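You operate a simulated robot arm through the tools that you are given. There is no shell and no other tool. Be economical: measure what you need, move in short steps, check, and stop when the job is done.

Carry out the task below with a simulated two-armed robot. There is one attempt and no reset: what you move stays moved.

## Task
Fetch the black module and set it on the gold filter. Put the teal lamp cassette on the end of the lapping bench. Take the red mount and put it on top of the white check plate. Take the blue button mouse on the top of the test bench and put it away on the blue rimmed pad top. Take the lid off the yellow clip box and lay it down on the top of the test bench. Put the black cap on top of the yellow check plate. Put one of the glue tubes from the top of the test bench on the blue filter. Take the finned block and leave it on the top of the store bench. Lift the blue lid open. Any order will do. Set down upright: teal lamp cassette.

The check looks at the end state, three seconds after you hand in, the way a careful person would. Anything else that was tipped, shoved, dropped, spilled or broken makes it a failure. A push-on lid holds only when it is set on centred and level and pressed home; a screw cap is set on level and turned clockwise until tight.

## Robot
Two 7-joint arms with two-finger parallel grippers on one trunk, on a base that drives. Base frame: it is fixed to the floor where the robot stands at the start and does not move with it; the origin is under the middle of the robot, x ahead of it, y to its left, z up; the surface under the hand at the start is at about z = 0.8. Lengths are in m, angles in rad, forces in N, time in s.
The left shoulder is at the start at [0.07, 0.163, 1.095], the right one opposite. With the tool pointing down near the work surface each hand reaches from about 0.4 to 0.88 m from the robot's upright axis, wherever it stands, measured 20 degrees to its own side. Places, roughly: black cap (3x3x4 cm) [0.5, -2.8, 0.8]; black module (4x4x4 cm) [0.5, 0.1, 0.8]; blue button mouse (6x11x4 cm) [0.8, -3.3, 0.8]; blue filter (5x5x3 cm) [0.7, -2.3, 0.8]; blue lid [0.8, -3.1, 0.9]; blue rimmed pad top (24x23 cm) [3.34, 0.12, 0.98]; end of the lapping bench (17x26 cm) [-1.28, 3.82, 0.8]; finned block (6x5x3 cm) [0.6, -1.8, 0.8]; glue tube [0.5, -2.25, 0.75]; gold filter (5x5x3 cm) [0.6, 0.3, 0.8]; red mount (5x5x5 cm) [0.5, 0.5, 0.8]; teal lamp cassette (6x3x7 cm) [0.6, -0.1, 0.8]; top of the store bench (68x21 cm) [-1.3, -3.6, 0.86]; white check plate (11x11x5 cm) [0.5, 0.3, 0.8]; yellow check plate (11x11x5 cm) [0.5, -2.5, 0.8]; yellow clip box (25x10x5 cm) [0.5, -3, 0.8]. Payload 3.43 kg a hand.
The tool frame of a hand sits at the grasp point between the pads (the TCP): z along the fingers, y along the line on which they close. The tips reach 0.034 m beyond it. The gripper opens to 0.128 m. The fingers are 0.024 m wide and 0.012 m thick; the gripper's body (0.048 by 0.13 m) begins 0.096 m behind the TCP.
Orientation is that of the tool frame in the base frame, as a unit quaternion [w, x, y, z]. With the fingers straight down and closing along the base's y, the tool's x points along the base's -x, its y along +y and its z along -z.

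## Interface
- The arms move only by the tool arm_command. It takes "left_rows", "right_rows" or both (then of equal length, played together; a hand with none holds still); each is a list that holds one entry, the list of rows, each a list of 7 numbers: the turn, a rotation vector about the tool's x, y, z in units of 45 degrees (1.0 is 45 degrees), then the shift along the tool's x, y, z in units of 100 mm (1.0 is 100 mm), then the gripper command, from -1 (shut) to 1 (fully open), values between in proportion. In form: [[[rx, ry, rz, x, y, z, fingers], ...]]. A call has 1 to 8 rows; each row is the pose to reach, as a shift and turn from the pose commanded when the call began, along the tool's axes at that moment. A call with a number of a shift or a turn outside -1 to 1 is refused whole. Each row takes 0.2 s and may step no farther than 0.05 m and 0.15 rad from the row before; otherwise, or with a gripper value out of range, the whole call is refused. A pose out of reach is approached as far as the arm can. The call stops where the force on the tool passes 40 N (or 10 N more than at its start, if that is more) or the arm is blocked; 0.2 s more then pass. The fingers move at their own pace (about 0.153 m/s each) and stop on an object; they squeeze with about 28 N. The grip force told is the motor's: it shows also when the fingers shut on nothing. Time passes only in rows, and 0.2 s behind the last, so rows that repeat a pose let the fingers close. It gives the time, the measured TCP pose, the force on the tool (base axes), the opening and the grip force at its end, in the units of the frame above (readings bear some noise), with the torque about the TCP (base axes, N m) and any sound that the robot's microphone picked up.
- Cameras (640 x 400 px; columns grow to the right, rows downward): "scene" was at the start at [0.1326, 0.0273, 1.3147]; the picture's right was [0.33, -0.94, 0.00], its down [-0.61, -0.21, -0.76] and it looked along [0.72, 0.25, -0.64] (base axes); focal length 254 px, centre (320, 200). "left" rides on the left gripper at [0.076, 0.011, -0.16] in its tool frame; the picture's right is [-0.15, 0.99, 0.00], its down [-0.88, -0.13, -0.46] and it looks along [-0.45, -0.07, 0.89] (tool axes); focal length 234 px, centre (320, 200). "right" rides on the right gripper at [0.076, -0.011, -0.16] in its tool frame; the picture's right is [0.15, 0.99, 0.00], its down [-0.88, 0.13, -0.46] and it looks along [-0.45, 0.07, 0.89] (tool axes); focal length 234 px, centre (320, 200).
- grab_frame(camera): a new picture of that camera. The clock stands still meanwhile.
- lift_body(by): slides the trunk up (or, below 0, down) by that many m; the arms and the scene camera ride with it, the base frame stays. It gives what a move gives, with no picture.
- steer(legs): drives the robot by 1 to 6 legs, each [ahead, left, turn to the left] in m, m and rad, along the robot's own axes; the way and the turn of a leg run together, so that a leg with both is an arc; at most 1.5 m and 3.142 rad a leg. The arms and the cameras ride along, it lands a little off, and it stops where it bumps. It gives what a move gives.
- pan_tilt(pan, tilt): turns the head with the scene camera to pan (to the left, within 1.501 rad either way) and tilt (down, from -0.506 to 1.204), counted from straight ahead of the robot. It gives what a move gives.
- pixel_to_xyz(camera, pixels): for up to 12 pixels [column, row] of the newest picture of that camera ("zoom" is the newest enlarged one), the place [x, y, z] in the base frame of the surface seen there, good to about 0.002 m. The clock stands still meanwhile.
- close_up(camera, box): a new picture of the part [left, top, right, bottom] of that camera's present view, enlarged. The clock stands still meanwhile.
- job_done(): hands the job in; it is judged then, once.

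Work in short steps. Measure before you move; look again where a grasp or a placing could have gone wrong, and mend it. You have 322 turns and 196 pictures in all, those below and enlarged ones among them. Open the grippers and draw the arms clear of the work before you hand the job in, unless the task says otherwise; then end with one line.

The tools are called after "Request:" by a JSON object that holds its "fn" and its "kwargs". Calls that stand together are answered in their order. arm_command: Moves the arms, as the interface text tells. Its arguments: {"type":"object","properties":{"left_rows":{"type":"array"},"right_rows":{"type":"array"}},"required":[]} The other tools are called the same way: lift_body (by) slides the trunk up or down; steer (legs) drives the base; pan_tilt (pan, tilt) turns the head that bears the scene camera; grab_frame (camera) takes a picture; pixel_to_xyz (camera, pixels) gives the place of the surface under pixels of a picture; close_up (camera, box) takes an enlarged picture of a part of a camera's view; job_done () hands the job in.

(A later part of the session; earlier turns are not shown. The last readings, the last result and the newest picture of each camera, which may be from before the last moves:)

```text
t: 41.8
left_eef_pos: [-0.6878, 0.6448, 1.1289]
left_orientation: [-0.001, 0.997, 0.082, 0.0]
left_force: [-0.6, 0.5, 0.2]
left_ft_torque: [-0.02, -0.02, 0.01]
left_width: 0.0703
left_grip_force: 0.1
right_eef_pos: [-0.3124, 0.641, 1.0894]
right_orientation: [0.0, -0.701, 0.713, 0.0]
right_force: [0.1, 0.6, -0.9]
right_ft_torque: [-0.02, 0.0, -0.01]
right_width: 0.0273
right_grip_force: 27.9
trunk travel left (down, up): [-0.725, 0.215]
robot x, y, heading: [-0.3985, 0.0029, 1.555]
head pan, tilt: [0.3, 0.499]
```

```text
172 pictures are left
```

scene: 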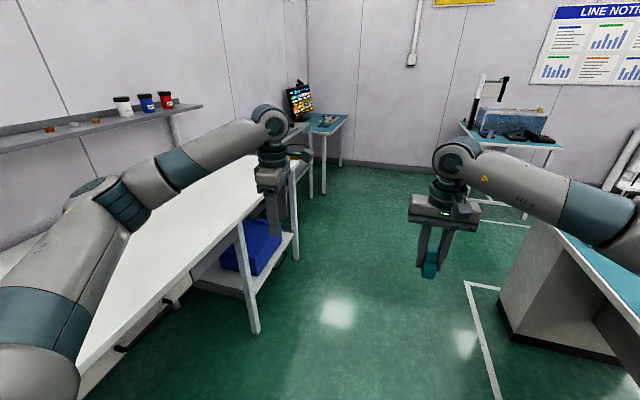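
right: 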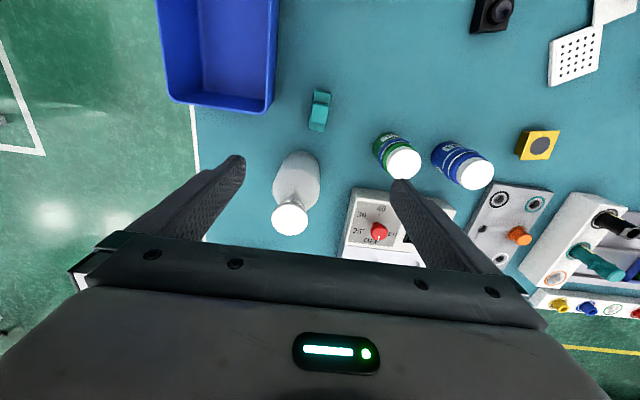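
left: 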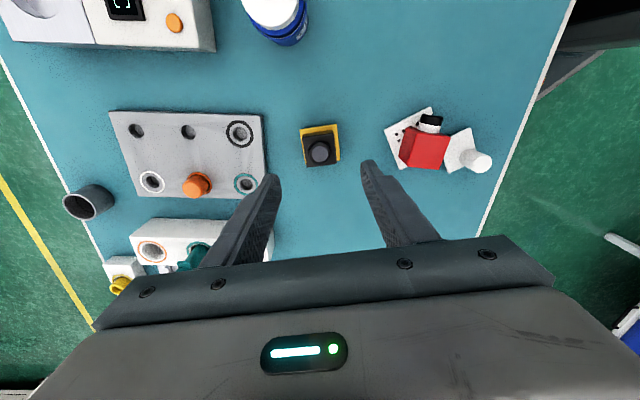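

Wall is at y=4.0, so I'll approach diagonally. First retract and raise the left arm so it clears the monitor.

Request:
{"fn": "arm_command", "kwargs": {"left_rows": [[[0, 0, 0, -0.04, 0.25, -0.33, 0.1], [0, 0, 0, -0.08, 0.5, -0.67, 0.1], [0, 0, 0, -0.13, 0.74, -1, 0.1]]]}}

Request:
{"fn": "arm_command", "kwargs": {"left_rows": [[[0, 0, 0, -0.04, 0.25, -0.33, 0.1], [0, 0, 0, -0.08, 0.5, -0.67, 0.1], [0, 0, 0, -0.13, 0.74, -1, 0.1]]]}}

Request:
{"fn": "steer", "kwargs": {"legs": [[1.5, 0, 0], [0.7, 0.1, 0]]}}

Request:
{"fn": "pan_tilt", "kwargs": {"pan": 0.6, "tilt": 0.5}}

Request:
{"fn": "grab_frame", "kwargs": {"camera": "scene"}}

```text
t: 42.5
left_eef_pos: [-0.6884, 0.5685, 1.2317]
left_orientation: [-0.001, 0.997, 0.081, -0.001]
left_force: [-0.3, -0.2, 0.6]
left_ft_torque: [0.02, 0.0, -0.01]
left_width: 0.0704
left_grip_force: 0.1
right_eef_pos: [-0.3118, 0.6393, 1.0914]
right_orientation: [0.0, -0.701, 0.713, 0.0]
right_force: [-0.1, 0.5, -1.1]
right_ft_torque: [0.01, 0.0, 0.03]
right_width: 0.027
right_grip_force: 28.0
trunk travel left (down, up): [-0.725, 0.215]
robot x, y, heading: [-0.4007, -0.0008, 1.556]
head pan, tilt: [0.3, 0.499]
```

```text
t: 43.4
left_eef_pos: [-0.6887, 0.4936, 1.3309]
left_orientation: [0.0, 0.997, 0.081, 0.0]
left_force: [0.4, -0.3, 0.4]
left_ft_torque: [0.03, 0.03, 0.02]
left_width: 0.0707
left_grip_force: 0.1
right_eef_pos: [-0.3103, 0.6398, 1.0903]
right_orientation: [0.0, -0.702, 0.713, 0.0]
right_force: [0.5, -0.5, -1.6]
right_ft_torque: [0.01, 0.04, 0.01]
right_width: 0.0272
right_grip_force: 27.9
trunk travel left (down, up): [-0.725, 0.215]
robot x, y, heading: [-0.4011, -0.0013, 1.558]
head pan, tilt: [0.3, 0.499]
```

```text
t: 54.3
left_eef_pos: [-0.7466, 2.7158, 1.3299]
left_orientation: [0.0, 0.997, 0.079, 0.0]
left_force: [-0.3, 0.2, 0.1]
left_ft_torque: [-0.02, -0.01, -0.04]
left_width: 0.0702
left_grip_force: 0.0
right_eef_pos: [-0.3682, 2.8586, 1.0901]
right_orientation: [0.0, -0.701, 0.713, 0.0]
right_force: [-0.8, 0.0, -1.6]
right_ft_torque: [0.01, 0.01, 0.03]
right_width: 0.0275
right_grip_force: 27.8
trunk travel left (down, up): [-0.725, 0.215]
robot x, y, heading: [-0.4575, 2.219, 1.55]
head pan, tilt: [0.3, 0.499]
```

```text
t: 55.1
left_eef_pos: [-0.7477, 2.7156, 1.3307]
left_orientation: [0.0, 0.997, 0.079, 0.0]
left_force: [0.2, -0.2, 0.0]
left_ft_torque: [-0.02, -0.02, -0.01]
left_width: 0.0706
left_grip_force: 0.1
right_eef_pos: [-0.3682, 2.8592, 1.09]
right_orientation: [0.0, -0.701, 0.713, -0.001]
right_force: [-0.7, 0.0, -1.5]
right_ft_torque: [-0.02, 0.03, 0.01]
right_width: 0.0273
right_grip_force: 28.5
trunk travel left (down, up): [-0.725, 0.215]
robot x, y, heading: [-0.4598, 2.2221, 1.552]
head pan, tilt: [0.6, 0.499]
```

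```text
171 pictures are left
```

scene: 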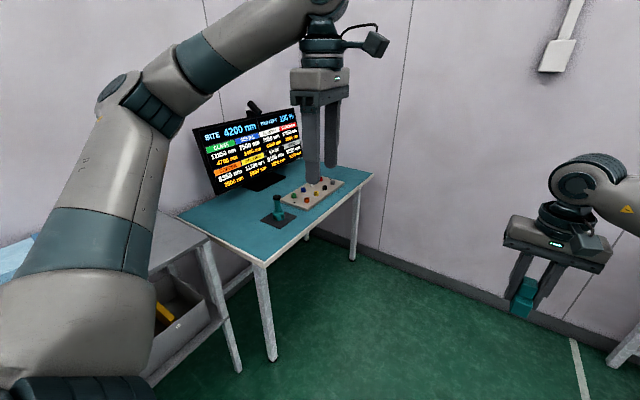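

Request:
{"fn": "pixel_to_xyz", "kwargs": {"camera": "scene", "pixels": [[365, 175], [345, 180], [320, 178], [330, 210], [250, 103], [195, 130], [300, 110], [350, 172], [357, 182], [355, 168], [265, 260]]}}

```text
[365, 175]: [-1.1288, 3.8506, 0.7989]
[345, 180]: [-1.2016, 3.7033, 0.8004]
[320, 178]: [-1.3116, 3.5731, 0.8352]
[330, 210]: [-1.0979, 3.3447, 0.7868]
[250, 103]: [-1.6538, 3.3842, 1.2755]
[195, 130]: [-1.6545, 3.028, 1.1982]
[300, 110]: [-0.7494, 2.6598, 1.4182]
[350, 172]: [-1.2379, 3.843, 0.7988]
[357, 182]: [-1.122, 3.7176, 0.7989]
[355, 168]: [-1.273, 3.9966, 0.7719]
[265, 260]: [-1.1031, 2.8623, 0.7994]
```

Free end area: x −1.37…−1.10, y 3.69…3.95, top z 0.799; monitor far back. Drive closer and turn in place.

Request:
{"fn": "steer", "kwargs": {"legs": [[0.65, 0.22, 0], [0, 0, 1.1]]}}

```text
t: 61.7
left_eef_pos: [-1.2412, 2.8516, 1.3304]
left_orientation: [0.0, 0.811, 0.585, 0.0]
left_force: [0.5, 0.4, 0.7]
left_ft_torque: [0.0, -0.02, 0.0]
left_width: 0.0702
left_grip_force: 0.1
right_eef_pos: [-1.1938, 3.2541, 1.0901]
right_orientation: [0.0, 0.969, -0.246, -0.001]
right_force: [-0.1, 0.3, -2.1]
right_ft_torque: [-0.05, 0.02, 0.02]
right_width: 0.0274
right_grip_force: 28.4
trunk travel left (down, up): [-0.725, 0.215]
robot x, y, heading: [-0.6752, 2.8797, 2.643]
head pan, tilt: [0.6, 0.499]
```

Shift sideways (right) and forward to bring the cassette near the bench end.

Request:
{"fn": "steer", "kwargs": {"legs": [[0.23, -0.33, 0]]}}

Request:
{"fn": "pan_tilt", "kwargs": {"pan": -0.25, "tilt": 0.75}}

Request:
{"fn": "grab_frame", "kwargs": {"camera": "scene"}}

```text
t: 64.2
left_eef_pos: [-1.2855, 3.2518, 1.3298]
left_orientation: [0.0, 0.811, 0.586, 0.0]
left_force: [0.6, 1.4, 0.4]
left_ft_torque: [0.01, -0.04, -0.01]
left_width: 0.0703
left_grip_force: 0.1
right_eef_pos: [-1.2371, 3.6547, 1.0888]
right_orientation: [0.0, 0.969, -0.246, 0.0]
right_force: [0.6, -0.2, -1.1]
right_ft_torque: [0.0, -0.04, 0.02]
right_width: 0.0272
right_grip_force: 28.2
trunk travel left (down, up): [-0.725, 0.215]
robot x, y, heading: [-0.7133, 3.2792, 2.644]
head pan, tilt: [0.6, 0.499]
```

```text
t: 65.4
left_eef_pos: [-1.2846, 3.2523, 1.3294]
left_orientation: [0.0, 0.81, 0.586, 0.0]
left_force: [0.2, 0.2, -0.4]
left_ft_torque: [0.0, 0.0, 0.01]
left_width: 0.0701
left_grip_force: 0.1
right_eef_pos: [-1.2376, 3.6553, 1.0899]
right_orientation: [0.0, 0.969, -0.246, 0.0]
right_force: [0.4, 0.5, -1.0]
right_ft_torque: [0.02, -0.03, 0.01]
right_width: 0.0274
right_grip_force: 28.1
trunk travel left (down, up): [-0.725, 0.215]
robot x, y, heading: [-0.7148, 3.2761, 2.641]
head pan, tilt: [-0.25, 0.75]
```

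```text
170 pictures are left
```

scene: 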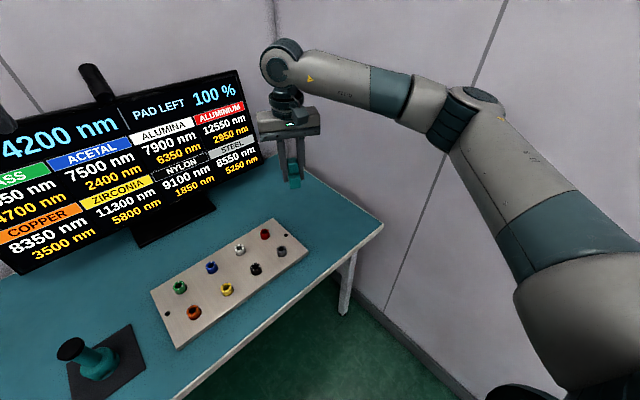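

Measuring the table corner and the knob plate's near corner.

Request:
{"fn": "pixel_to_xyz", "kwargs": {"camera": "scene", "pixels": [[378, 222], [270, 220], [308, 248], [330, 220], [300, 200], [320, 190], [465, 110], [310, 180]]}}

```text
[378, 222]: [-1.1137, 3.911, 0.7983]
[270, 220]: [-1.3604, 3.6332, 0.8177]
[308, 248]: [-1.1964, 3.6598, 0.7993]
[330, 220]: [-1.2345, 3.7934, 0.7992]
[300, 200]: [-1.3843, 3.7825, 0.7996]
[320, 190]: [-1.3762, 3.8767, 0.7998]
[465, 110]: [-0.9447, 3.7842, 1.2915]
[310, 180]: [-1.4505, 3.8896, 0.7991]
```

Move the cassette to (-1.26,3.80) and descend in stages.

Request:
{"fn": "arm_command", "kwargs": {"right_rows": [[[0, 0, 0, -0.22, -0.3, 0, -1], [0, 0, 0, -0.45, -0.6, 0.2, -1], [0, 0, 0, -0.66, -0.88, 0.4, -1], [0, 0, 0, -0.76, -1, 0.7, -1]]]}}

Request:
{"fn": "arm_command", "kwargs": {"right_rows": [[[0, 0, 0, -0.13, -0.167, 0.3, -1], [0, 0, 0, -0.13, -0.167, 0.6, -1], [0, 0, 0, -0.13, -0.167, 0.9, -1]]]}}

Request:
{"fn": "grab_frame", "kwargs": {"camera": "right"}}

```text
t: 66.4
left_eef_pos: [-1.2839, 3.2529, 1.3299]
left_orientation: [0.0, 0.81, 0.586, 0.001]
left_force: [-0.5, 0.0, 0.1]
left_ft_torque: [-0.01, -0.02, 0.01]
left_width: 0.0705
left_grip_force: 0.1
right_eef_pos: [-1.2573, 3.7787, 1.0182]
right_orientation: [0.001, 0.969, -0.246, 0.0]
right_force: [1.2, 0.4, -1.8]
right_ft_torque: [-0.01, -0.01, 0.0]
right_width: 0.0272
right_grip_force: 28.0
trunk travel left (down, up): [-0.725, 0.215]
robot x, y, heading: [-0.7125, 3.2817, 2.652]
head pan, tilt: [-0.25, 0.75]
```

```text
t: 67.2
left_eef_pos: [-1.2847, 3.2525, 1.3302]
left_orientation: [-0.001, 0.811, 0.585, 0.0]
left_force: [-0.5, 0.4, 0.0]
left_ft_torque: [0.01, -0.03, 0.03]
left_width: 0.0707
left_grip_force: 0.1
right_eef_pos: [-1.2614, 3.7993, 0.9293]
right_orientation: [0.0, 0.969, -0.246, 0.0]
right_force: [0.2, -0.3, -1.2]
right_ft_torque: [-0.04, -0.01, -0.02]
right_width: 0.0273
right_grip_force: 28.3
trunk travel left (down, up): [-0.725, 0.215]
robot x, y, heading: [-0.7098, 3.2783, 2.646]
head pan, tilt: [-0.25, 0.75]
```

```text
169 pictures are left
```

right: 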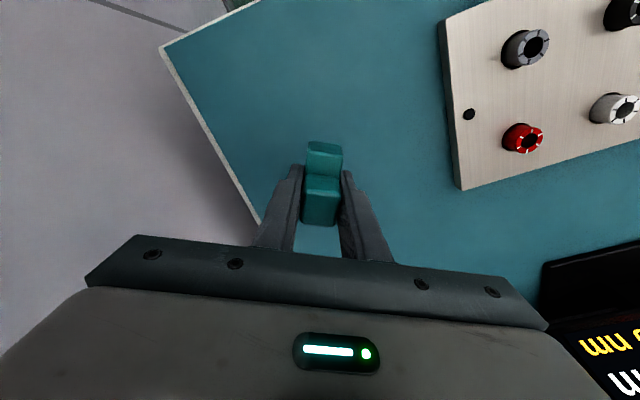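

Clear landing area. Lower 88 mm, release, rise.

Request:
{"fn": "arm_command", "kwargs": {"right_rows": [[[0, 0, 0, 0, 0, 0.4, -1], [0, 0, 0, 0, 0, 0.75, -1], [0, 0, 0, 0, 0, 0.85, -1], [0, 0, 0, 0, 0, 0.885, -1], [0, 0, 0, 0, 0, 0.885, -1]]]}}

Request:
{"fn": "arm_command", "kwargs": {"right_rows": [[[0, 0, 0, 0, 0, 0, 0.1], [0, 0, 0, 0, 0, 0, 0.1], [0, 0, 0, 0, 0, 0, 0.1], [0, 0, 0, 0, 0, 0, 0.1], [0, 0, 0, 0, 0, -0.3, 0.1], [0, 0, 0, 0, 0, -0.65, 0.1], [0, 0, 0, 0, 0, -1, 0.1]]]}}

Request:
{"fn": "arm_command", "kwargs": {"right_rows": [[[0, 0, 0, 0.4, 0.2, -0.3, 0.1], [0, 0, 0, 0.6, 0.6, -0.65, 0.1], [0, 0, 0, 0.8, 1, -1, 0.1]]]}}

Request:
{"fn": "grab_frame", "kwargs": {"camera": "scene"}}

```text
t: 68.4
left_eef_pos: [-1.2846, 3.2517, 1.3301]
left_orientation: [0.0, 0.811, 0.586, -0.001]
left_force: [1.1, 0.8, 0.1]
left_ft_torque: [-0.01, 0.02, 0.01]
left_width: 0.0703
left_grip_force: 0.0
right_eef_pos: [-1.2613, 3.8006, 0.8414]
right_orientation: [0.0, 0.969, -0.245, 0.0]
right_force: [-0.6, -0.2, -1.1]
right_ft_torque: [-0.01, 0.02, 0.03]
right_width: 0.027
right_grip_force: 28.2
trunk travel left (down, up): [-0.725, 0.215]
robot x, y, heading: [-0.7092, 3.2777, 2.647]
head pan, tilt: [-0.25, 0.75]
```

```text
t: 70.0
left_eef_pos: [-1.284, 3.2519, 1.3304]
left_orientation: [0.0, 0.811, 0.585, 0.0]
left_force: [-0.3, 0.0, 1.0]
left_ft_torque: [-0.03, 0.02, 0.02]
left_width: 0.0703
left_grip_force: 0.1
right_eef_pos: [-1.2595, 3.7993, 0.9418]
right_orientation: [0.0, 0.969, -0.246, 0.001]
right_force: [-0.3, -0.6, -0.2]
right_ft_torque: [-0.01, 0.0, 0.01]
right_width: 0.0703
right_grip_force: 0.0
trunk travel left (down, up): [-0.725, 0.215]
robot x, y, heading: [-0.7119, 3.2792, 2.646]
head pan, tilt: [-0.25, 0.75]
```

```text
refused: row 1 steps farther than a row can; nothing moved
```

```text
168 pictures are left
```

scene: 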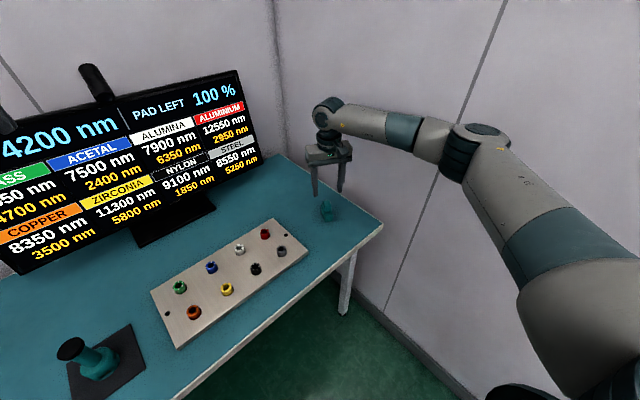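

Cassette stands upright at the end. Retract the right arm up and back.

Request:
{"fn": "arm_command", "kwargs": {"right_rows": [[[0, 0, 0, 0, 0, -0.4, 0.1], [0, 0, 0, 0.2, 0.2, -0.7, 0.1], [0, 0, 0, 0.4, 0.4, -1, 0.1], [0, 0, 0, 0.7, 0.7, -1, 0.1], [0, 0, 0, 1, 1, -1, 0.1]]]}}

Request:
{"fn": "arm_command", "kwargs": {"right_rows": [[[0, 0, 0, 0.2, 0, -0.4, 0.1], [0, 0, 0, 0.4, 0, -0.8, 0.1], [0, 0, 0, 0.6, 0, -1, 0.1]]]}}

Request:
{"fn": "close_up", "kwargs": {"camera": "scene", "box": [240, 140, 400, 240]}}

Request:
{"fn": "steer", "kwargs": {"legs": [[-0.36, 0, 0], [0, 0, 2.066], [1.2, 0, 0]]}}

Request:
{"fn": "pan_tilt", "kwargs": {"pan": 0.2, "tilt": 0.35}}

Request:
{"fn": "grab_frame", "kwargs": {"camera": "scene"}}

```text
t: 71.2
left_eef_pos: [-1.2853, 3.2515, 1.3301]
left_orientation: [0.0, 0.81, 0.586, 0.001]
left_force: [-0.7, -0.4, 0.3]
left_ft_torque: [0.05, 0.03, 0.02]
left_width: 0.0704
left_grip_force: 0.2
right_eef_pos: [-1.2183, 3.6628, 1.0422]
right_orientation: [0.0, 0.969, -0.246, 0.0]
right_force: [-0.2, -0.6, 0.4]
right_ft_torque: [0.03, -0.01, -0.03]
right_width: 0.0704
right_grip_force: 0.1
trunk travel left (down, up): [-0.725, 0.215]
robot x, y, heading: [-0.7141, 3.2773, 2.643]
head pan, tilt: [-0.25, 0.75]
```

```text
t: 72.0
left_eef_pos: [-1.2852, 3.2527, 1.3305]
left_orientation: [0.001, 0.811, 0.586, 0.0]
left_force: [-0.1, -0.1, -0.3]
left_ft_torque: [0.0, 0.01, 0.02]
left_width: 0.0706
left_grip_force: 0.2
right_eef_pos: [-1.1665, 3.6362, 1.1428]
right_orientation: [0.0, 0.969, -0.245, 0.0]
right_force: [0.8, 0.1, 0.0]
right_ft_torque: [-0.01, 0.01, -0.03]
right_width: 0.0704
right_grip_force: 0.0
trunk travel left (down, up): [-0.725, 0.215]
robot x, y, heading: [-0.7106, 3.276, 2.646]
head pan, tilt: [-0.25, 0.75]
```

```text
4.00 times, centred on (320, 190) of scene
```

zoom: 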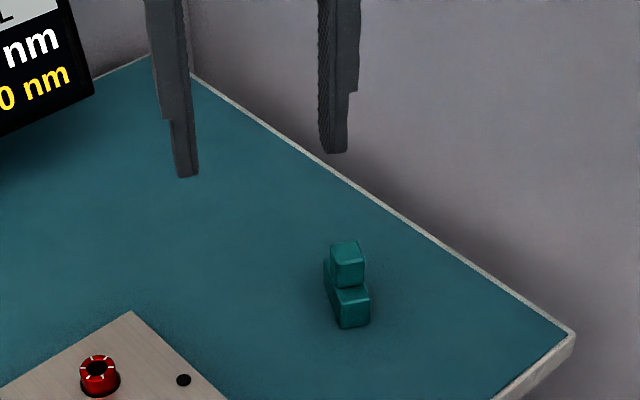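

```text
t: 84.9
left_eef_pos: [-0.1336, 1.4072, 1.3305]
left_orientation: [0.0, -0.076, 0.997, 0.0]
left_force: [0.3, -1.0, 0.4]
left_ft_torque: [0.0, 0.03, -0.01]
left_width: 0.0704
left_grip_force: 0.1
right_eef_pos: [-0.5289, 1.3399, 1.1425]
right_orientation: [0.0, 0.716, 0.699, 0.0]
right_force: [0.8, -0.3, 0.0]
right_ft_torque: [0.01, 0.01, 0.0]
right_width: 0.0703
right_grip_force: 0.0
trunk travel left (down, up): [-0.725, 0.215]
robot x, y, heading: [-0.4179, 1.9059, -1.597]
head pan, tilt: [-0.25, 0.75]
```

```text
t: 85.8
left_eef_pos: [-0.133, 1.4081, 1.3311]
left_orientation: [0.0, -0.076, 0.997, 0.0]
left_force: [0.2, 0.8, -0.5]
left_ft_torque: [-0.02, 0.0, 0.01]
left_width: 0.0704
left_grip_force: 0.1
right_eef_pos: [-0.5288, 1.3393, 1.1426]
right_orientation: [0.0, 0.715, 0.699, 0.001]
right_force: [0.2, -0.3, -0.1]
right_ft_torque: [-0.02, -0.01, -0.04]
right_width: 0.0705
right_grip_force: 0.1
trunk travel left (down, up): [-0.725, 0.215]
robot x, y, heading: [-0.4195, 1.9055, -1.592]
head pan, tilt: [0.201, 0.351]
```

```text
166 pictures are left
```

scene: 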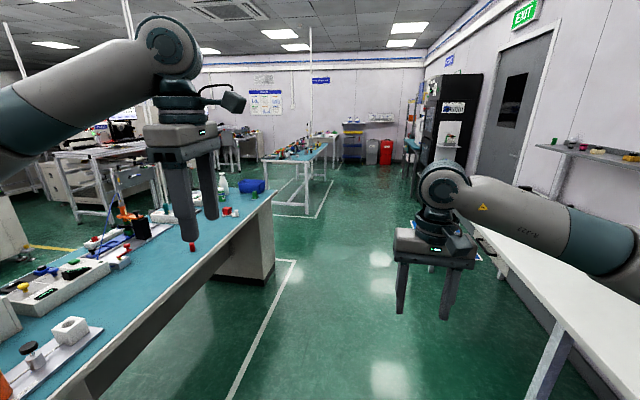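

Path ahead is clear. Drive down toward the test bench and turn to face it.

Request:
{"fn": "steer", "kwargs": {"legs": [[0, 0, 0.021], [1.45, 0, 0], [1.45, 0, 0], [1.3, 0, 0], [0, 0, 1.571]]}}

Request:
{"fn": "pan_tilt", "kwargs": {"pan": 0, "tilt": 0.55}}

Request:
{"fn": "grab_frame", "kwargs": {"camera": "scene"}}

```text
t: 110.1
left_eef_pos: [0.0884, -2.0118, 1.331]
left_orientation: [0.0, 0.766, -0.643, 0.0]
left_force: [0.2, 0.3, -0.3]
left_ft_torque: [0.0, 0.0, 0.03]
left_width: 0.0703
left_grip_force: 0.1
right_eef_pos: [0.165, -2.4064, 1.1421]
right_orientation: [0.0, 0.001, 1.0, -0.001]
right_force: [0.2, 0.3, -1.0]
right_ft_torque: [0.01, 0.04, -0.01]
right_width: 0.0706
right_grip_force: 0.1
trunk travel left (down, up): [-0.725, 0.215]
robot x, y, heading: [-0.4015, -2.3106, -0.003]
head pan, tilt: [0.201, 0.351]
```

```text
t: 110.9
left_eef_pos: [0.0878, -2.0116, 1.3303]
left_orientation: [-0.001, 0.766, -0.643, -0.002]
left_force: [-0.4, 0.3, 0.6]
left_ft_torque: [0.01, 0.0, 0.01]
left_width: 0.0703
left_grip_force: 0.0
right_eef_pos: [0.1649, -2.406, 1.1416]
right_orientation: [0.0, 0.001, 1.0, 0.0]
right_force: [0.8, 0.2, -0.8]
right_ft_torque: [0.02, 0.04, 0.01]
right_width: 0.0705
right_grip_force: 0.0
trunk travel left (down, up): [-0.725, 0.215]
robot x, y, heading: [-0.4021, -2.3063, 0.002]
head pan, tilt: [0.0, 0.55]
```

```text
165 pictures are left
```

scene: 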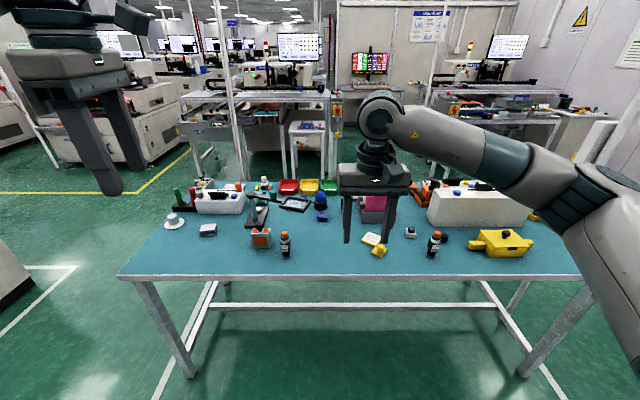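

Test bench in view. Take an enlarged look at its two halves.

Request:
{"fn": "close_up", "kwargs": {"camera": "scene", "box": [150, 165, 360, 296]}}

Request:
{"fn": "close_up", "kwargs": {"camera": "scene", "box": [340, 160, 570, 304]}}

```text
3.05 times, centred on (255, 230) of scene
```

zoom: 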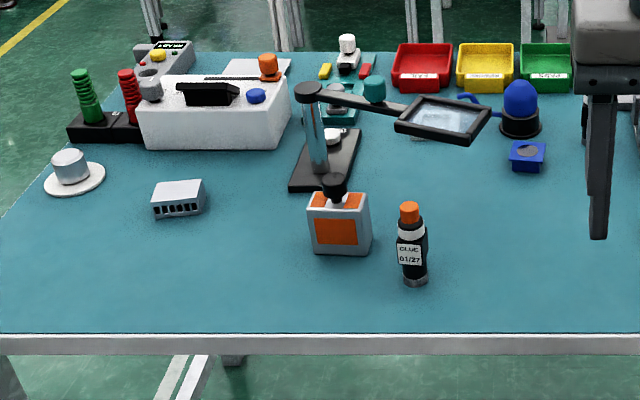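

```text
2.78 times, centred on (455, 232) of scene
```

zoom: 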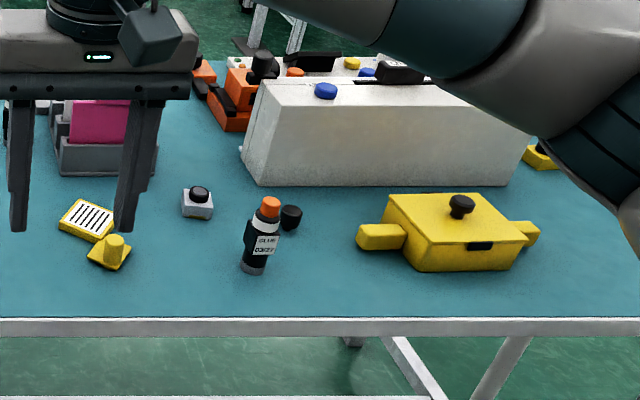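

Measure the candidates: finned block, glue tubes, blue filter, and the items on the right.

Request:
{"fn": "pixel_to_xyz", "kwargs": {"camera": "zoom", "pixels": [[198, 190], [197, 210], [290, 215], [270, 203], [253, 268], [85, 220], [114, 240], [460, 205], [460, 230], [380, 237], [525, 232], [320, 325]]}}

Request:
{"fn": "pixel_to_xyz", "kwargs": {"camera": "scene", "pixels": [[207, 229], [285, 236], [285, 255], [322, 215], [320, 200], [260, 235], [130, 272], [580, 272], [510, 185], [172, 222]]}}

```text
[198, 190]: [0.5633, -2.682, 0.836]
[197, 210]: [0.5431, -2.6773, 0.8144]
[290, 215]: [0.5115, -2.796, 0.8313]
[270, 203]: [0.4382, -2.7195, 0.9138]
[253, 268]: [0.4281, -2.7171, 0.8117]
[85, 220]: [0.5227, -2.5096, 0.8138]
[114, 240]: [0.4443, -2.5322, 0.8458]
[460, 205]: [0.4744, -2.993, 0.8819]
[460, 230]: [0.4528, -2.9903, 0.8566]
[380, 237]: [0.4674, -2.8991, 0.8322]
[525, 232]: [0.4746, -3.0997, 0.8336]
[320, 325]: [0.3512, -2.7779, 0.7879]
```

```text
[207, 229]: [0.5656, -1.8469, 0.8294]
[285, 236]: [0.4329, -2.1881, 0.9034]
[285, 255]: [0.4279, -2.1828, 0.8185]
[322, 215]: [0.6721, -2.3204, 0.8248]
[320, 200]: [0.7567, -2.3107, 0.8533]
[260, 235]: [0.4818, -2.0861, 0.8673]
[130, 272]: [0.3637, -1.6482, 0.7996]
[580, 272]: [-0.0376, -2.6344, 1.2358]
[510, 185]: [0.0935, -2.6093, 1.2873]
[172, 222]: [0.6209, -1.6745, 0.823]
```

Bench edge x=0.351. Glue tube at (0.43,-2.185), blue filter (0.672,-2.32), black cap (0.5115,-2.796), yellow plate (0.52,-2.51). Drive closer for the glue tube job.

Request:
{"fn": "steer", "kwargs": {"legs": [[0.302, -0.144, 0]]}}

Request:
{"fn": "lift_body", "kwargs": {"by": -0.15}}

Request:
{"fn": "pan_tilt", "kwargs": {"pan": 0.3, "tilt": 0.75}}

Request:
{"fn": "grab_frame", "kwargs": {"camera": "scene"}}

```text
t: 113.1
left_eef_pos: [0.3882, -2.1559, 1.3313]
left_orientation: [0.0, 0.767, -0.641, 0.0]
left_force: [-0.4, -0.6, 0.0]
left_ft_torque: [-0.05, -0.01, 0.01]
left_width: 0.0704
left_grip_force: 0.0
right_eef_pos: [0.4673, -2.5486, 1.1425]
right_orientation: [0.0, 0.001, 1.0, 0.0]
right_force: [0.6, -0.2, -0.6]
right_ft_torque: [0.06, 0.02, 0.01]
right_width: 0.0702
right_grip_force: 0.1
trunk travel left (down, up): [-0.725, 0.215]
robot x, y, heading: [-0.1048, -2.4519, 0.005]
head pan, tilt: [0.0, 0.55]
```

```text
t: 114.8
left_eef_pos: [0.3887, -2.1546, 1.1804]
left_orientation: [0.0, 0.767, -0.641, 0.001]
left_force: [0.4, 0.8, 0.2]
left_ft_torque: [-0.03, 0.01, -0.02]
left_width: 0.0702
left_grip_force: 0.0
right_eef_pos: [0.4673, -2.5489, 0.9926]
right_orientation: [0.0, 0.001, 1.0, -0.001]
right_force: [-1.1, -0.5, -0.3]
right_ft_torque: [-0.01, 0.01, 0.0]
right_width: 0.0705
right_grip_force: 0.0
trunk travel left (down, up): [-0.575, 0.365]
robot x, y, heading: [-0.1007, -2.4558, -0.003]
head pan, tilt: [0.0, 0.55]
```

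```text
t: 115.6
left_eef_pos: [0.3894, -2.1556, 1.1808]
left_orientation: [0.0, 0.767, -0.642, 0.0]
left_force: [0.5, -0.2, 0.6]
left_ft_torque: [0.03, -0.03, 0.05]
left_width: 0.0704
left_grip_force: 0.0
right_eef_pos: [0.4669, -2.5492, 0.9923]
right_orientation: [0.0, 0.0, 1.0, 0.0]
right_force: [0.8, 0.6, -0.6]
right_ft_torque: [0.0, 0.0, -0.04]
right_width: 0.0708
right_grip_force: 0.1
trunk travel left (down, up): [-0.575, 0.365]
robot x, y, heading: [-0.1032, -2.4489, 0.003]
head pan, tilt: [0.3, 0.75]
```

```text
162 pictures are left
```

scene: 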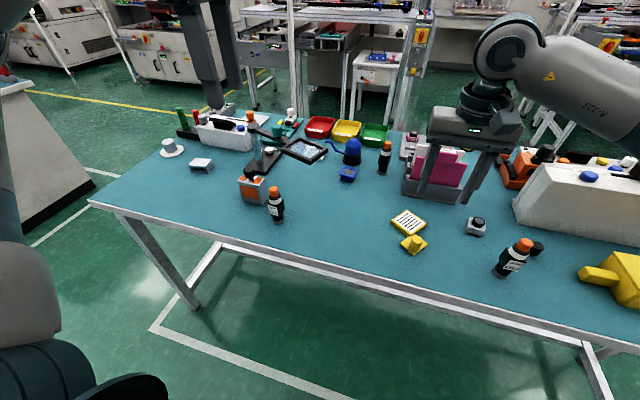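

Three glue tubes; I'll use the near one (275,203). Measure it, the blue filter and surroundings.

Request:
{"fn": "close_up", "kwargs": {"camera": "scene", "box": [220, 120, 420, 245]}}

Request:
{"fn": "pixel_to_xyz", "kwargs": {"camera": "zoom", "pixels": [[170, 215], [178, 235], [180, 285], [182, 315], [100, 185], [130, 230], [410, 175], [388, 168], [430, 165], [432, 182], [397, 183]]}}

```text
3.20 times, centred on (320, 182) of scene
```

zoom: 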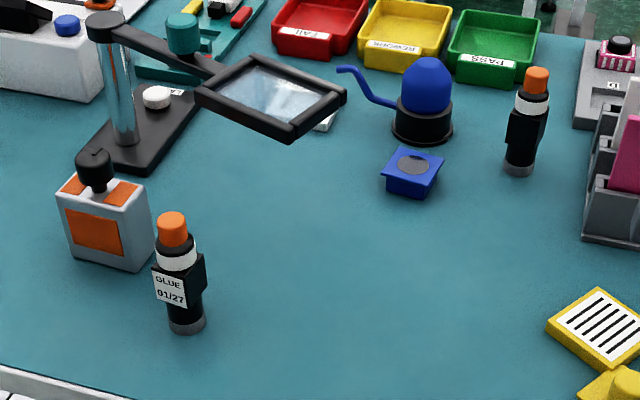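

```text
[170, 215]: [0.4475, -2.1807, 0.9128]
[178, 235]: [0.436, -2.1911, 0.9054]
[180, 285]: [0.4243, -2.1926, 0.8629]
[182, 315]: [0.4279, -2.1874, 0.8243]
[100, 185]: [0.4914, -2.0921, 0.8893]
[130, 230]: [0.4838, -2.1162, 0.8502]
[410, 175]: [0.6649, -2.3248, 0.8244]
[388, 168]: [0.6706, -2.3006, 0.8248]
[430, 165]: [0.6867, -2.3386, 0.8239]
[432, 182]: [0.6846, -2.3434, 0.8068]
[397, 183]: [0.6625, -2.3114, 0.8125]
```

Tube centre ≈(0.444,-2.186), top 0.913. Rotate the left hand so it closes along y while moving above the tube.

Request:
{"fn": "arm_command", "kwargs": {"left_rows": [[[0, 0, 0.167, 0.06, -0.08, 0, 0.1], [0, 0, 0.333, 0.13, -0.16, 0, 0.1], [0, 0, 0.5, 0.2, -0.25, 0, 0.1], [0, 0, 0.667, 0.26, -0.33, 0, 0.1], [0, 0, 0.833, 0.33, -0.41, 0, 0.1], [0, 0, 1, 0.39, -0.49, 0, 0.1]]]}}

Request:
{"fn": "arm_command", "kwargs": {"left_rows": [[[0, 0, 0.167, 0, 0, 0.1, 0.1], [0, 0, 0.333, 0, 0, 0.2, 0.1], [0, 0, 0.5, 0, 0, 0.3, 0.1], [0, 0, 0.667, 0, 0, 0.45, 0.1], [0, 0, 0.833, 0, 0, 0.6, 0.1], [0, 0, 1, 0, 0, 0.8, 0.1]]]}}

Request:
{"fn": "arm_command", "kwargs": {"left_rows": [[[0, 0, 0.112, 0, 0, 0.2, 0.1], [0, 0, 0.225, 0, 0, 0.5, 0.1], [0, 0, 0.225, 0, 0, 0.5, 0.1]]]}}

Request:
{"fn": "grab_frame", "kwargs": {"camera": "left"}}

```text
t: 117.0
left_eef_pos: [0.4454, -2.1851, 1.1795]
left_orientation: [0.0, -0.462, 0.887, 0.0]
left_force: [-0.3, -0.1, -0.6]
left_ft_torque: [0.01, 0.0, 0.02]
left_width: 0.0703
left_grip_force: 0.1
right_eef_pos: [0.4673, -2.5488, 0.9929]
right_orientation: [0.0, 0.0, 1.0, 0.0]
right_force: [0.7, -0.3, -0.6]
right_ft_torque: [0.0, 0.02, -0.01]
right_width: 0.0708
right_grip_force: 0.0
trunk travel left (down, up): [-0.575, 0.365]
robot x, y, heading: [-0.1015, -2.4495, 0.002]
head pan, tilt: [0.3, 0.75]
```

```text
t: 118.4
left_eef_pos: [0.4449, -2.1853, 1.1006]
left_orientation: [-0.001, -0.087, 0.996, 0.0]
left_force: [0.3, 0.8, -0.9]
left_ft_torque: [-0.04, 0.0, -0.03]
left_width: 0.0706
left_grip_force: 0.0
right_eef_pos: [0.4685, -2.548, 0.9915]
right_orientation: [0.0, 0.0, 1.0, -0.001]
right_force: [0.8, 0.2, -0.7]
right_ft_torque: [-0.01, -0.01, -0.01]
right_width: 0.0703
right_grip_force: 0.1
trunk travel left (down, up): [-0.575, 0.365]
robot x, y, heading: [-0.1054, -2.4509, 0.003]
head pan, tilt: [0.3, 0.75]
```

```text
t: 119.2
left_eef_pos: [0.4445, -2.1852, 1.0497]
left_orientation: [0.0, 0.0, 1.0, -0.001]
left_force: [0.5, -0.2, 0.2]
left_ft_torque: [0.0, 0.01, -0.01]
left_width: 0.0704
left_grip_force: 0.0
right_eef_pos: [0.4665, -2.5501, 0.992]
right_orientation: [0.0, 0.0, 1.0, -0.001]
right_force: [-0.4, 0.0, 0.5]
right_ft_torque: [0.01, -0.03, -0.05]
right_width: 0.0703
right_grip_force: 0.0
trunk travel left (down, up): [-0.575, 0.365]
robot x, y, heading: [-0.0996, -2.4498, -0.001]
head pan, tilt: [0.3, 0.75]
```

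```text
160 pictures are left
```

left: 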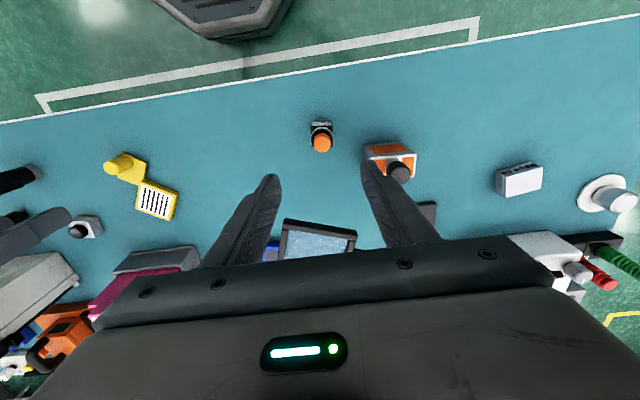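

Request:
{"fn": "close_up", "kwargs": {"camera": "left", "box": [256, 100, 436, 212]}}

Request:
{"fn": "pixel_to_xyz", "kwargs": {"camera": "left", "pixels": [[322, 143], [316, 128], [329, 128], [322, 126], [368, 148], [375, 165], [398, 172], [415, 160]]}}

```text
3.56 times, centred on (346, 156) of left
```

zoom: 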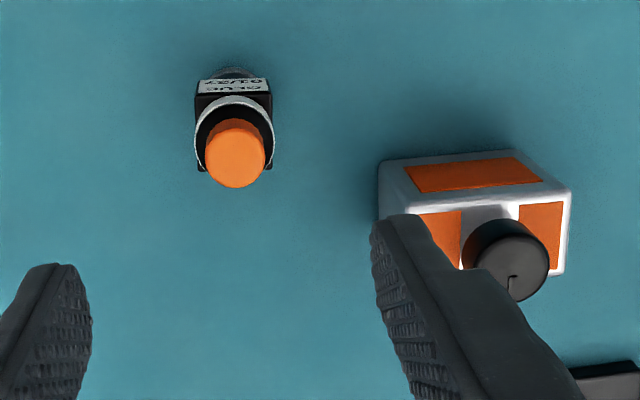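

```text
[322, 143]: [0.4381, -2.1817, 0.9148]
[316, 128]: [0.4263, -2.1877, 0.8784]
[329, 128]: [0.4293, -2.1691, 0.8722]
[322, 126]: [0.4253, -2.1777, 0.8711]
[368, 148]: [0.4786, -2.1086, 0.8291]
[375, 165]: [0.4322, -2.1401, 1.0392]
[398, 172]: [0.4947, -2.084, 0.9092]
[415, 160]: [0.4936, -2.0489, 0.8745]
```

Tube centre (0.440,-2.181). Descend around it and close.

Request:
{"fn": "arm_command", "kwargs": {"left_rows": [[[0, 0, 0, 0.04, 0.04, 0.4, 0.1], [0, 0, 0, 0.04, 0.04, 0.8, 0.1], [0, 0, 0, 0.04, 0.04, 1, 0.1]]]}}

Request:
{"fn": "arm_command", "kwargs": {"left_rows": [[[0, 0, 0, 0, 0, 0.4, 0.1], [0, 0, 0, 0, 0, 0.8, 0.1], [0, 0, 0, 0, 0, 0.8, -1], [0, 0, 0, 0, 0, 0.8, -1], [0, 0, 0, 0, 0, 0.8, -1], [0, 0, 0, 0, 0, 0.8, -1], [0, 0, 0, 0, 0, 0.8, -1]]]}}

Request:
{"fn": "grab_frame", "kwargs": {"camera": "left"}}

```text
t: 120.0
left_eef_pos: [0.44, -2.181, 0.9506]
left_orientation: [-0.001, 0.0, 1.0, -0.001]
left_force: [0.6, 0.6, 0.5]
left_ft_torque: [0.0, -0.01, 0.01]
left_width: 0.0704
left_grip_force: 0.0
right_eef_pos: [0.4674, -2.5494, 0.9925]
right_orientation: [-0.001, 0.0, 1.0, 0.0]
right_force: [0.6, 0.3, 0.8]
right_ft_torque: [-0.05, -0.04, 0.0]
right_width: 0.0704
right_grip_force: 0.0
trunk travel left (down, up): [-0.575, 0.365]
robot x, y, heading: [-0.0983, -2.4514, -0.002]
head pan, tilt: [0.3, 0.75]
```

```text
t: 121.6
left_eef_pos: [0.4396, -2.181, 0.8693]
left_orientation: [0.0, 0.0, 1.0, 0.0]
left_force: [-0.6, -0.3, 0.4]
left_ft_torque: [0.03, 0.0, -0.03]
left_width: 0.0302
left_grip_force: 27.7
right_eef_pos: [0.4671, -2.5487, 0.9926]
right_orientation: [0.0, 0.0, 1.0, 0.0]
right_force: [-0.3, 0.0, 0.2]
right_ft_torque: [0.03, -0.01, -0.01]
right_width: 0.0704
right_grip_force: 0.1
trunk travel left (down, up): [-0.575, 0.365]
robot x, y, heading: [-0.101, -2.4516, -0.003]
head pan, tilt: [0.3, 0.75]
```

```text
158 pictures are left
```

left: 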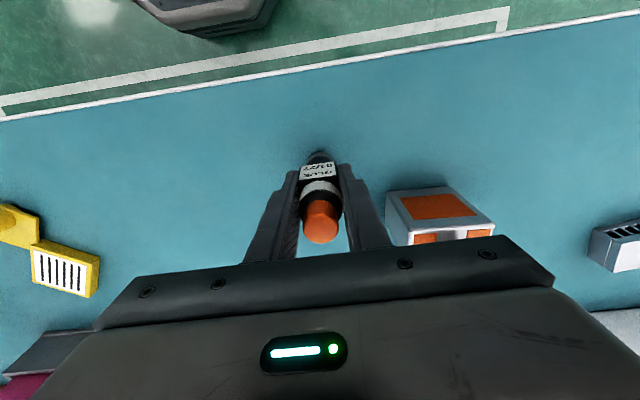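

Tube gripped. Lift, shift along −y first to stay clear of the magnifier.

Request:
{"fn": "arm_command", "kwargs": {"left_rows": [[[0, 0, 0, 0, 0, -0.4, -1], [0, 0, 0, 0, 0, -0.8, -1], [0, 0, 0, 0, 0, -1, -1], [0, 0, 0, -0.2, -0.4, -1, -1], [0, 0, 0, -0.4, -0.8, -1, -1], [0, 0, 0, -0.6, -1, -1, -1]]]}}

Request:
{"fn": "arm_command", "kwargs": {"left_rows": [[[0, 0, 0, -0.2, -0.4, 0, -1], [0, 0, 0, -0.6, -0.4, 0, -1]]]}}

Request:
{"fn": "grab_frame", "kwargs": {"camera": "left"}}

Request:
{"fn": "grab_frame", "kwargs": {"camera": "scene"}}

```text
t: 123.0
left_eef_pos: [0.5011, -2.2808, 0.9703]
left_orientation: [-0.001, 0.0, 1.0, 0.0]
left_force: [0.1, 0.3, -0.3]
left_ft_torque: [-0.01, -0.01, 0.0]
left_width: 0.0303
left_grip_force: 28.2
right_eef_pos: [0.4686, -2.5494, 0.9923]
right_orientation: [0.0, -0.001, 1.0, 0.0]
right_force: [0.3, 0.4, -0.1]
right_ft_torque: [0.03, 0.02, -0.01]
right_width: 0.0706
right_grip_force: 0.0
trunk travel left (down, up): [-0.575, 0.365]
robot x, y, heading: [-0.1008, -2.449, 0.001]
head pan, tilt: [0.3, 0.75]
```

```text
t: 123.6
left_eef_pos: [0.5611, -2.3209, 0.9687]
left_orientation: [-0.001, -0.001, 1.0, 0.0]
left_force: [0.4, 0.5, -0.8]
left_ft_torque: [-0.05, -0.01, -0.01]
left_width: 0.0303
left_grip_force: 28.5
right_eef_pos: [0.4698, -2.5484, 0.9925]
right_orientation: [0.0, -0.001, 1.0, 0.0]
right_force: [0.1, 1.5, 0.2]
right_ft_torque: [-0.04, -0.01, 0.01]
right_width: 0.0706
right_grip_force: 0.1
trunk travel left (down, up): [-0.575, 0.365]
robot x, y, heading: [-0.1028, -2.4546, 0.003]
head pan, tilt: [0.3, 0.75]
```

```text
157 pictures are left
```

left: 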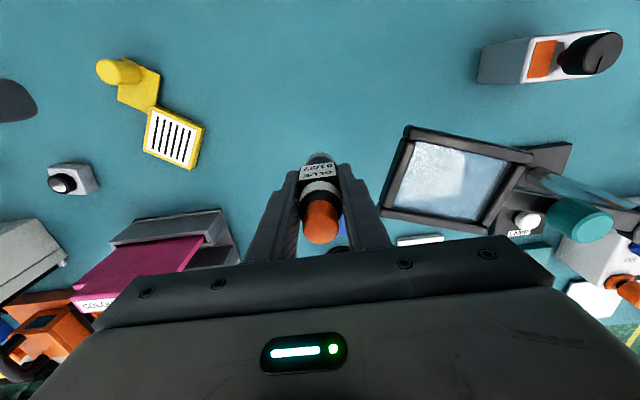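

```text
156 pictures are left
```

scene: 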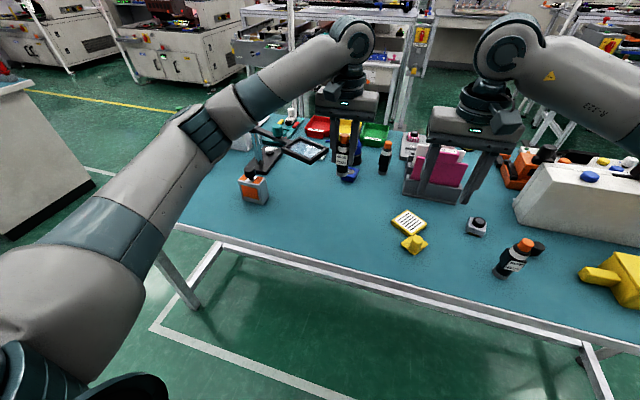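

Look closely at the filter/dome region and magnifier height before moving over.

Request:
{"fn": "pixel_to_xyz", "kwargs": {"camera": "left", "pixels": [[385, 208], [410, 135], [495, 222], [420, 240], [340, 225], [320, 160]]}}

Request:
{"fn": "close_up", "kwargs": {"camera": "scene", "box": [300, 120, 420, 195]}}

```text
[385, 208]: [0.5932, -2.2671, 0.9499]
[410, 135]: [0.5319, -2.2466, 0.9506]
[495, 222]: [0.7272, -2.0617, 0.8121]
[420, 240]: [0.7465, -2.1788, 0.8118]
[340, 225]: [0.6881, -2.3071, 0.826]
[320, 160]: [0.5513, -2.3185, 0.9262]
```

```text
5.33 times, centred on (360, 158) of scene
```

zoom: 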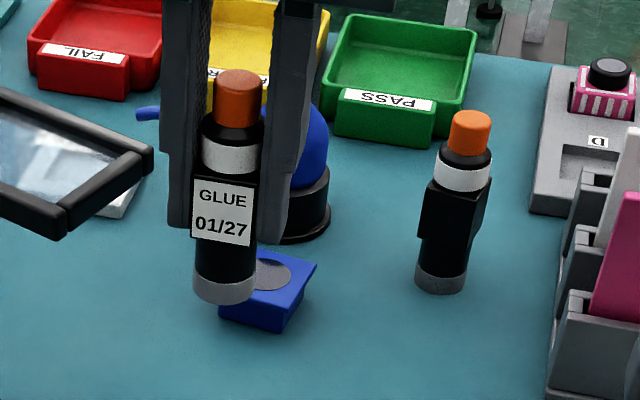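

Request:
{"fn": "pixel_to_xyz", "kwargs": {"camera": "zoom", "pixels": [[314, 264], [272, 312], [225, 308], [285, 273], [262, 252], [278, 300], [324, 205], [290, 235]]}}

Request:
{"fn": "arm_command", "kwargs": {"left_rows": [[[0, 0, 0, -0.4, 0, 0, -1], [0, 0, 0, -0.8, -0.01, 0, -1], [0, 0, 0, -0.9, -0.01, 0, -1]]]}}

Request:
{"fn": "grab_frame", "kwargs": {"camera": "left"}}

```text
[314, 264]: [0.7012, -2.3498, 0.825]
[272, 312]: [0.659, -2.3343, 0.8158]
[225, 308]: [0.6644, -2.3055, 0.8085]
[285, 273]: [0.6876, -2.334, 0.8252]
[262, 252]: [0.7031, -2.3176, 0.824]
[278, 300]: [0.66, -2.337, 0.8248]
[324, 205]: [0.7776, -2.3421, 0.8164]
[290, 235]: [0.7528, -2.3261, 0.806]
```

```text
t: 124.4
left_eef_pos: [0.6507, -2.3214, 0.9706]
left_orientation: [0.001, -0.001, 1.0, 0.0]
left_force: [0.2, -0.4, -0.7]
left_ft_torque: [0.04, 0.0, -0.03]
left_width: 0.0302
left_grip_force: 27.7
right_eef_pos: [0.467, -2.5491, 0.9917]
right_orientation: [0.0, -0.001, 1.0, 0.0]
right_force: [0.0, 0.3, 0.0]
right_ft_torque: [-0.03, -0.01, 0.0]
right_width: 0.0702
right_grip_force: 0.0
trunk travel left (down, up): [-0.575, 0.365]
robot x, y, heading: [-0.1004, -2.4491, -0.002]
head pan, tilt: [0.3, 0.75]
```

```text
154 pictures are left
```

left: 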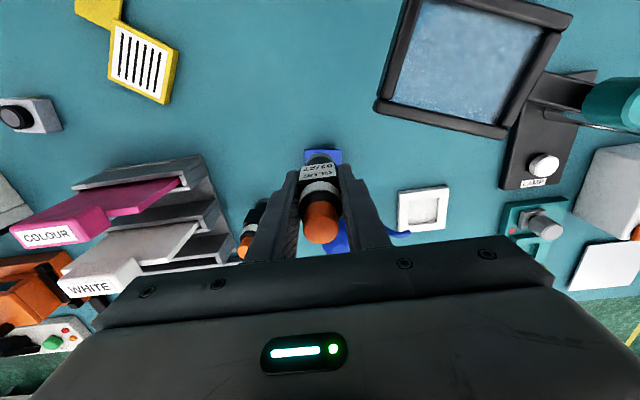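

Filter centre (0.682,-2.3225). Move 31 mm forward, lower to just touch.

Request:
{"fn": "arm_command", "kwargs": {"left_rows": [[[0, 0, 0, -0.315, -0.01, 0, -1], [0, 0, 0, -0.315, -0.01, 0.35, -1], [0, 0, 0, -0.315, -0.01, 0.6, -1], [0, 0, 0, -0.315, -0.01, 0.7, -1]]]}}

Request:
{"fn": "close_up", "kwargs": {"camera": "scene", "box": [300, 120, 420, 195]}}

```text
t: 125.4
left_eef_pos: [0.6828, -2.3239, 0.9006]
left_orientation: [0.0, -0.001, 1.0, 0.0]
left_force: [-0.5, -0.5, -0.6]
left_ft_torque: [0.03, -0.02, -0.03]
left_width: 0.0301
left_grip_force: 28.0
right_eef_pos: [0.4672, -2.5487, 0.9909]
right_orientation: [0.001, 0.0, 1.0, 0.0]
right_force: [-0.4, 0.2, -0.8]
right_ft_torque: [0.04, -0.04, 0.04]
right_width: 0.0703
right_grip_force: 0.1
trunk travel left (down, up): [-0.575, 0.365]
robot x, y, heading: [-0.1025, -2.4526, 0.002]
head pan, tilt: [0.3, 0.75]
```

```text
5.33 times, centred on (360, 158) of scene
```

zoom: 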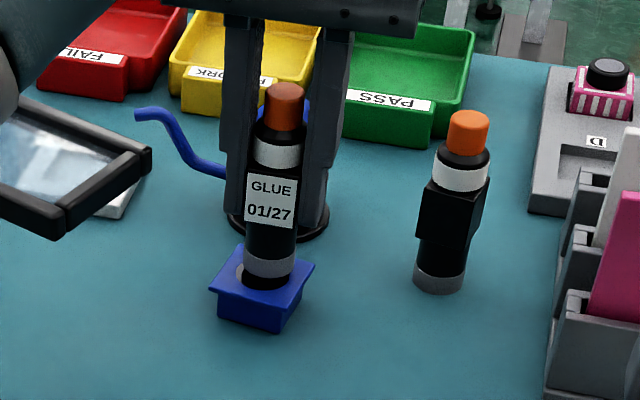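

The tube bottom seems a bit toward the near side; measure.

Request:
{"fn": "pixel_to_xyz", "kwargs": {"camera": "zoom", "pixels": [[262, 284], [262, 278], [278, 270], [240, 270], [216, 284], [312, 265], [250, 320], [278, 312], [240, 248], [265, 300]]}}

```text
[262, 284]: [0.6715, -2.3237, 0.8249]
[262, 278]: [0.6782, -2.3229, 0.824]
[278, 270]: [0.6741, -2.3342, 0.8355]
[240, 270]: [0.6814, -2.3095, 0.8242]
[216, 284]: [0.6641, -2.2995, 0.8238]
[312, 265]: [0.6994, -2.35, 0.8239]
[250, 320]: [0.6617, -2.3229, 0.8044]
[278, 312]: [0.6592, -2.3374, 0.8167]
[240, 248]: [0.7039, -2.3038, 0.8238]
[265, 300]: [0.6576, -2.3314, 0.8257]
```

Tube is centred over the filter. Lower the last 6 mm and release.

Request:
{"fn": "arm_command", "kwargs": {"left_rows": [[[0, 0, 0, 0, 0, 0.04, -1], [0, 0, 0, 0, 0, 0.06, -1], [0, 0, 0, 0, 0, 0.06, -1]]]}}

Request:
{"fn": "arm_command", "kwargs": {"left_rows": [[[0, 0, 0, 0, 0, 0, -0.3], [0, 0, 0, 0, 0, 0, -0.1], [0, 0, 0, 0, 0, 0, 0.05], [0, 0, 0, 0, 0, 0, 0.05], [0, 0, 0, 0, 0, -0.4, 0.05], [0, 0, 0, 0, 0, -0.8, 0.05], [0, 0, 0, 0, 0, -1, 0.05]]]}}

Request:
{"fn": "close_up", "kwargs": {"camera": "scene", "box": [300, 120, 420, 195]}}

```text
t: 126.2
left_eef_pos: [0.6806, -2.3243, 0.8945]
left_orientation: [0.0, 0.0, 1.0, 0.0]
left_force: [-0.8, 0.4, 0.0]
left_ft_torque: [0.04, 0.03, 0.0]
left_width: 0.0302
left_grip_force: 28.0
right_eef_pos: [0.4682, -2.5492, 0.9918]
right_orientation: [0.0, 0.0, 1.0, 0.0]
right_force: [-0.4, -1.1, -0.6]
right_ft_torque: [0.0, 0.01, 0.02]
right_width: 0.0702
right_grip_force: 0.1
trunk travel left (down, up): [-0.575, 0.365]
robot x, y, heading: [-0.098, -2.4515, 0.002]
head pan, tilt: [0.3, 0.75]
```

```text
t: 127.8
left_eef_pos: [0.681, -2.3248, 0.9953]
left_orientation: [0.0, -0.001, 1.0, 0.0]
left_force: [0.9, -0.2, -0.2]
left_ft_torque: [0.0, 0.01, 0.01]
left_width: 0.0672
left_grip_force: 0.0
right_eef_pos: [0.4678, -2.5492, 0.9925]
right_orientation: [-0.001, 0.0, 1.0, 0.0]
right_force: [-0.4, -1.5, -0.7]
right_ft_torque: [0.02, 0.01, 0.02]
right_width: 0.0702
right_grip_force: 0.0
trunk travel left (down, up): [-0.575, 0.365]
robot x, y, heading: [-0.1029, -2.4491, 0.002]
head pan, tilt: [0.3, 0.75]
```

```text
5.33 times, centred on (360, 158) of scene
```

zoom: 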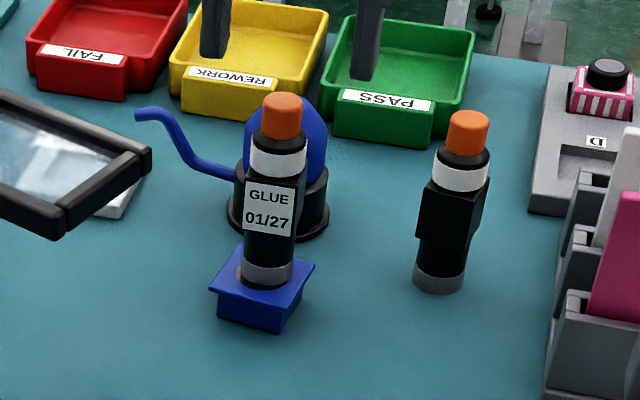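

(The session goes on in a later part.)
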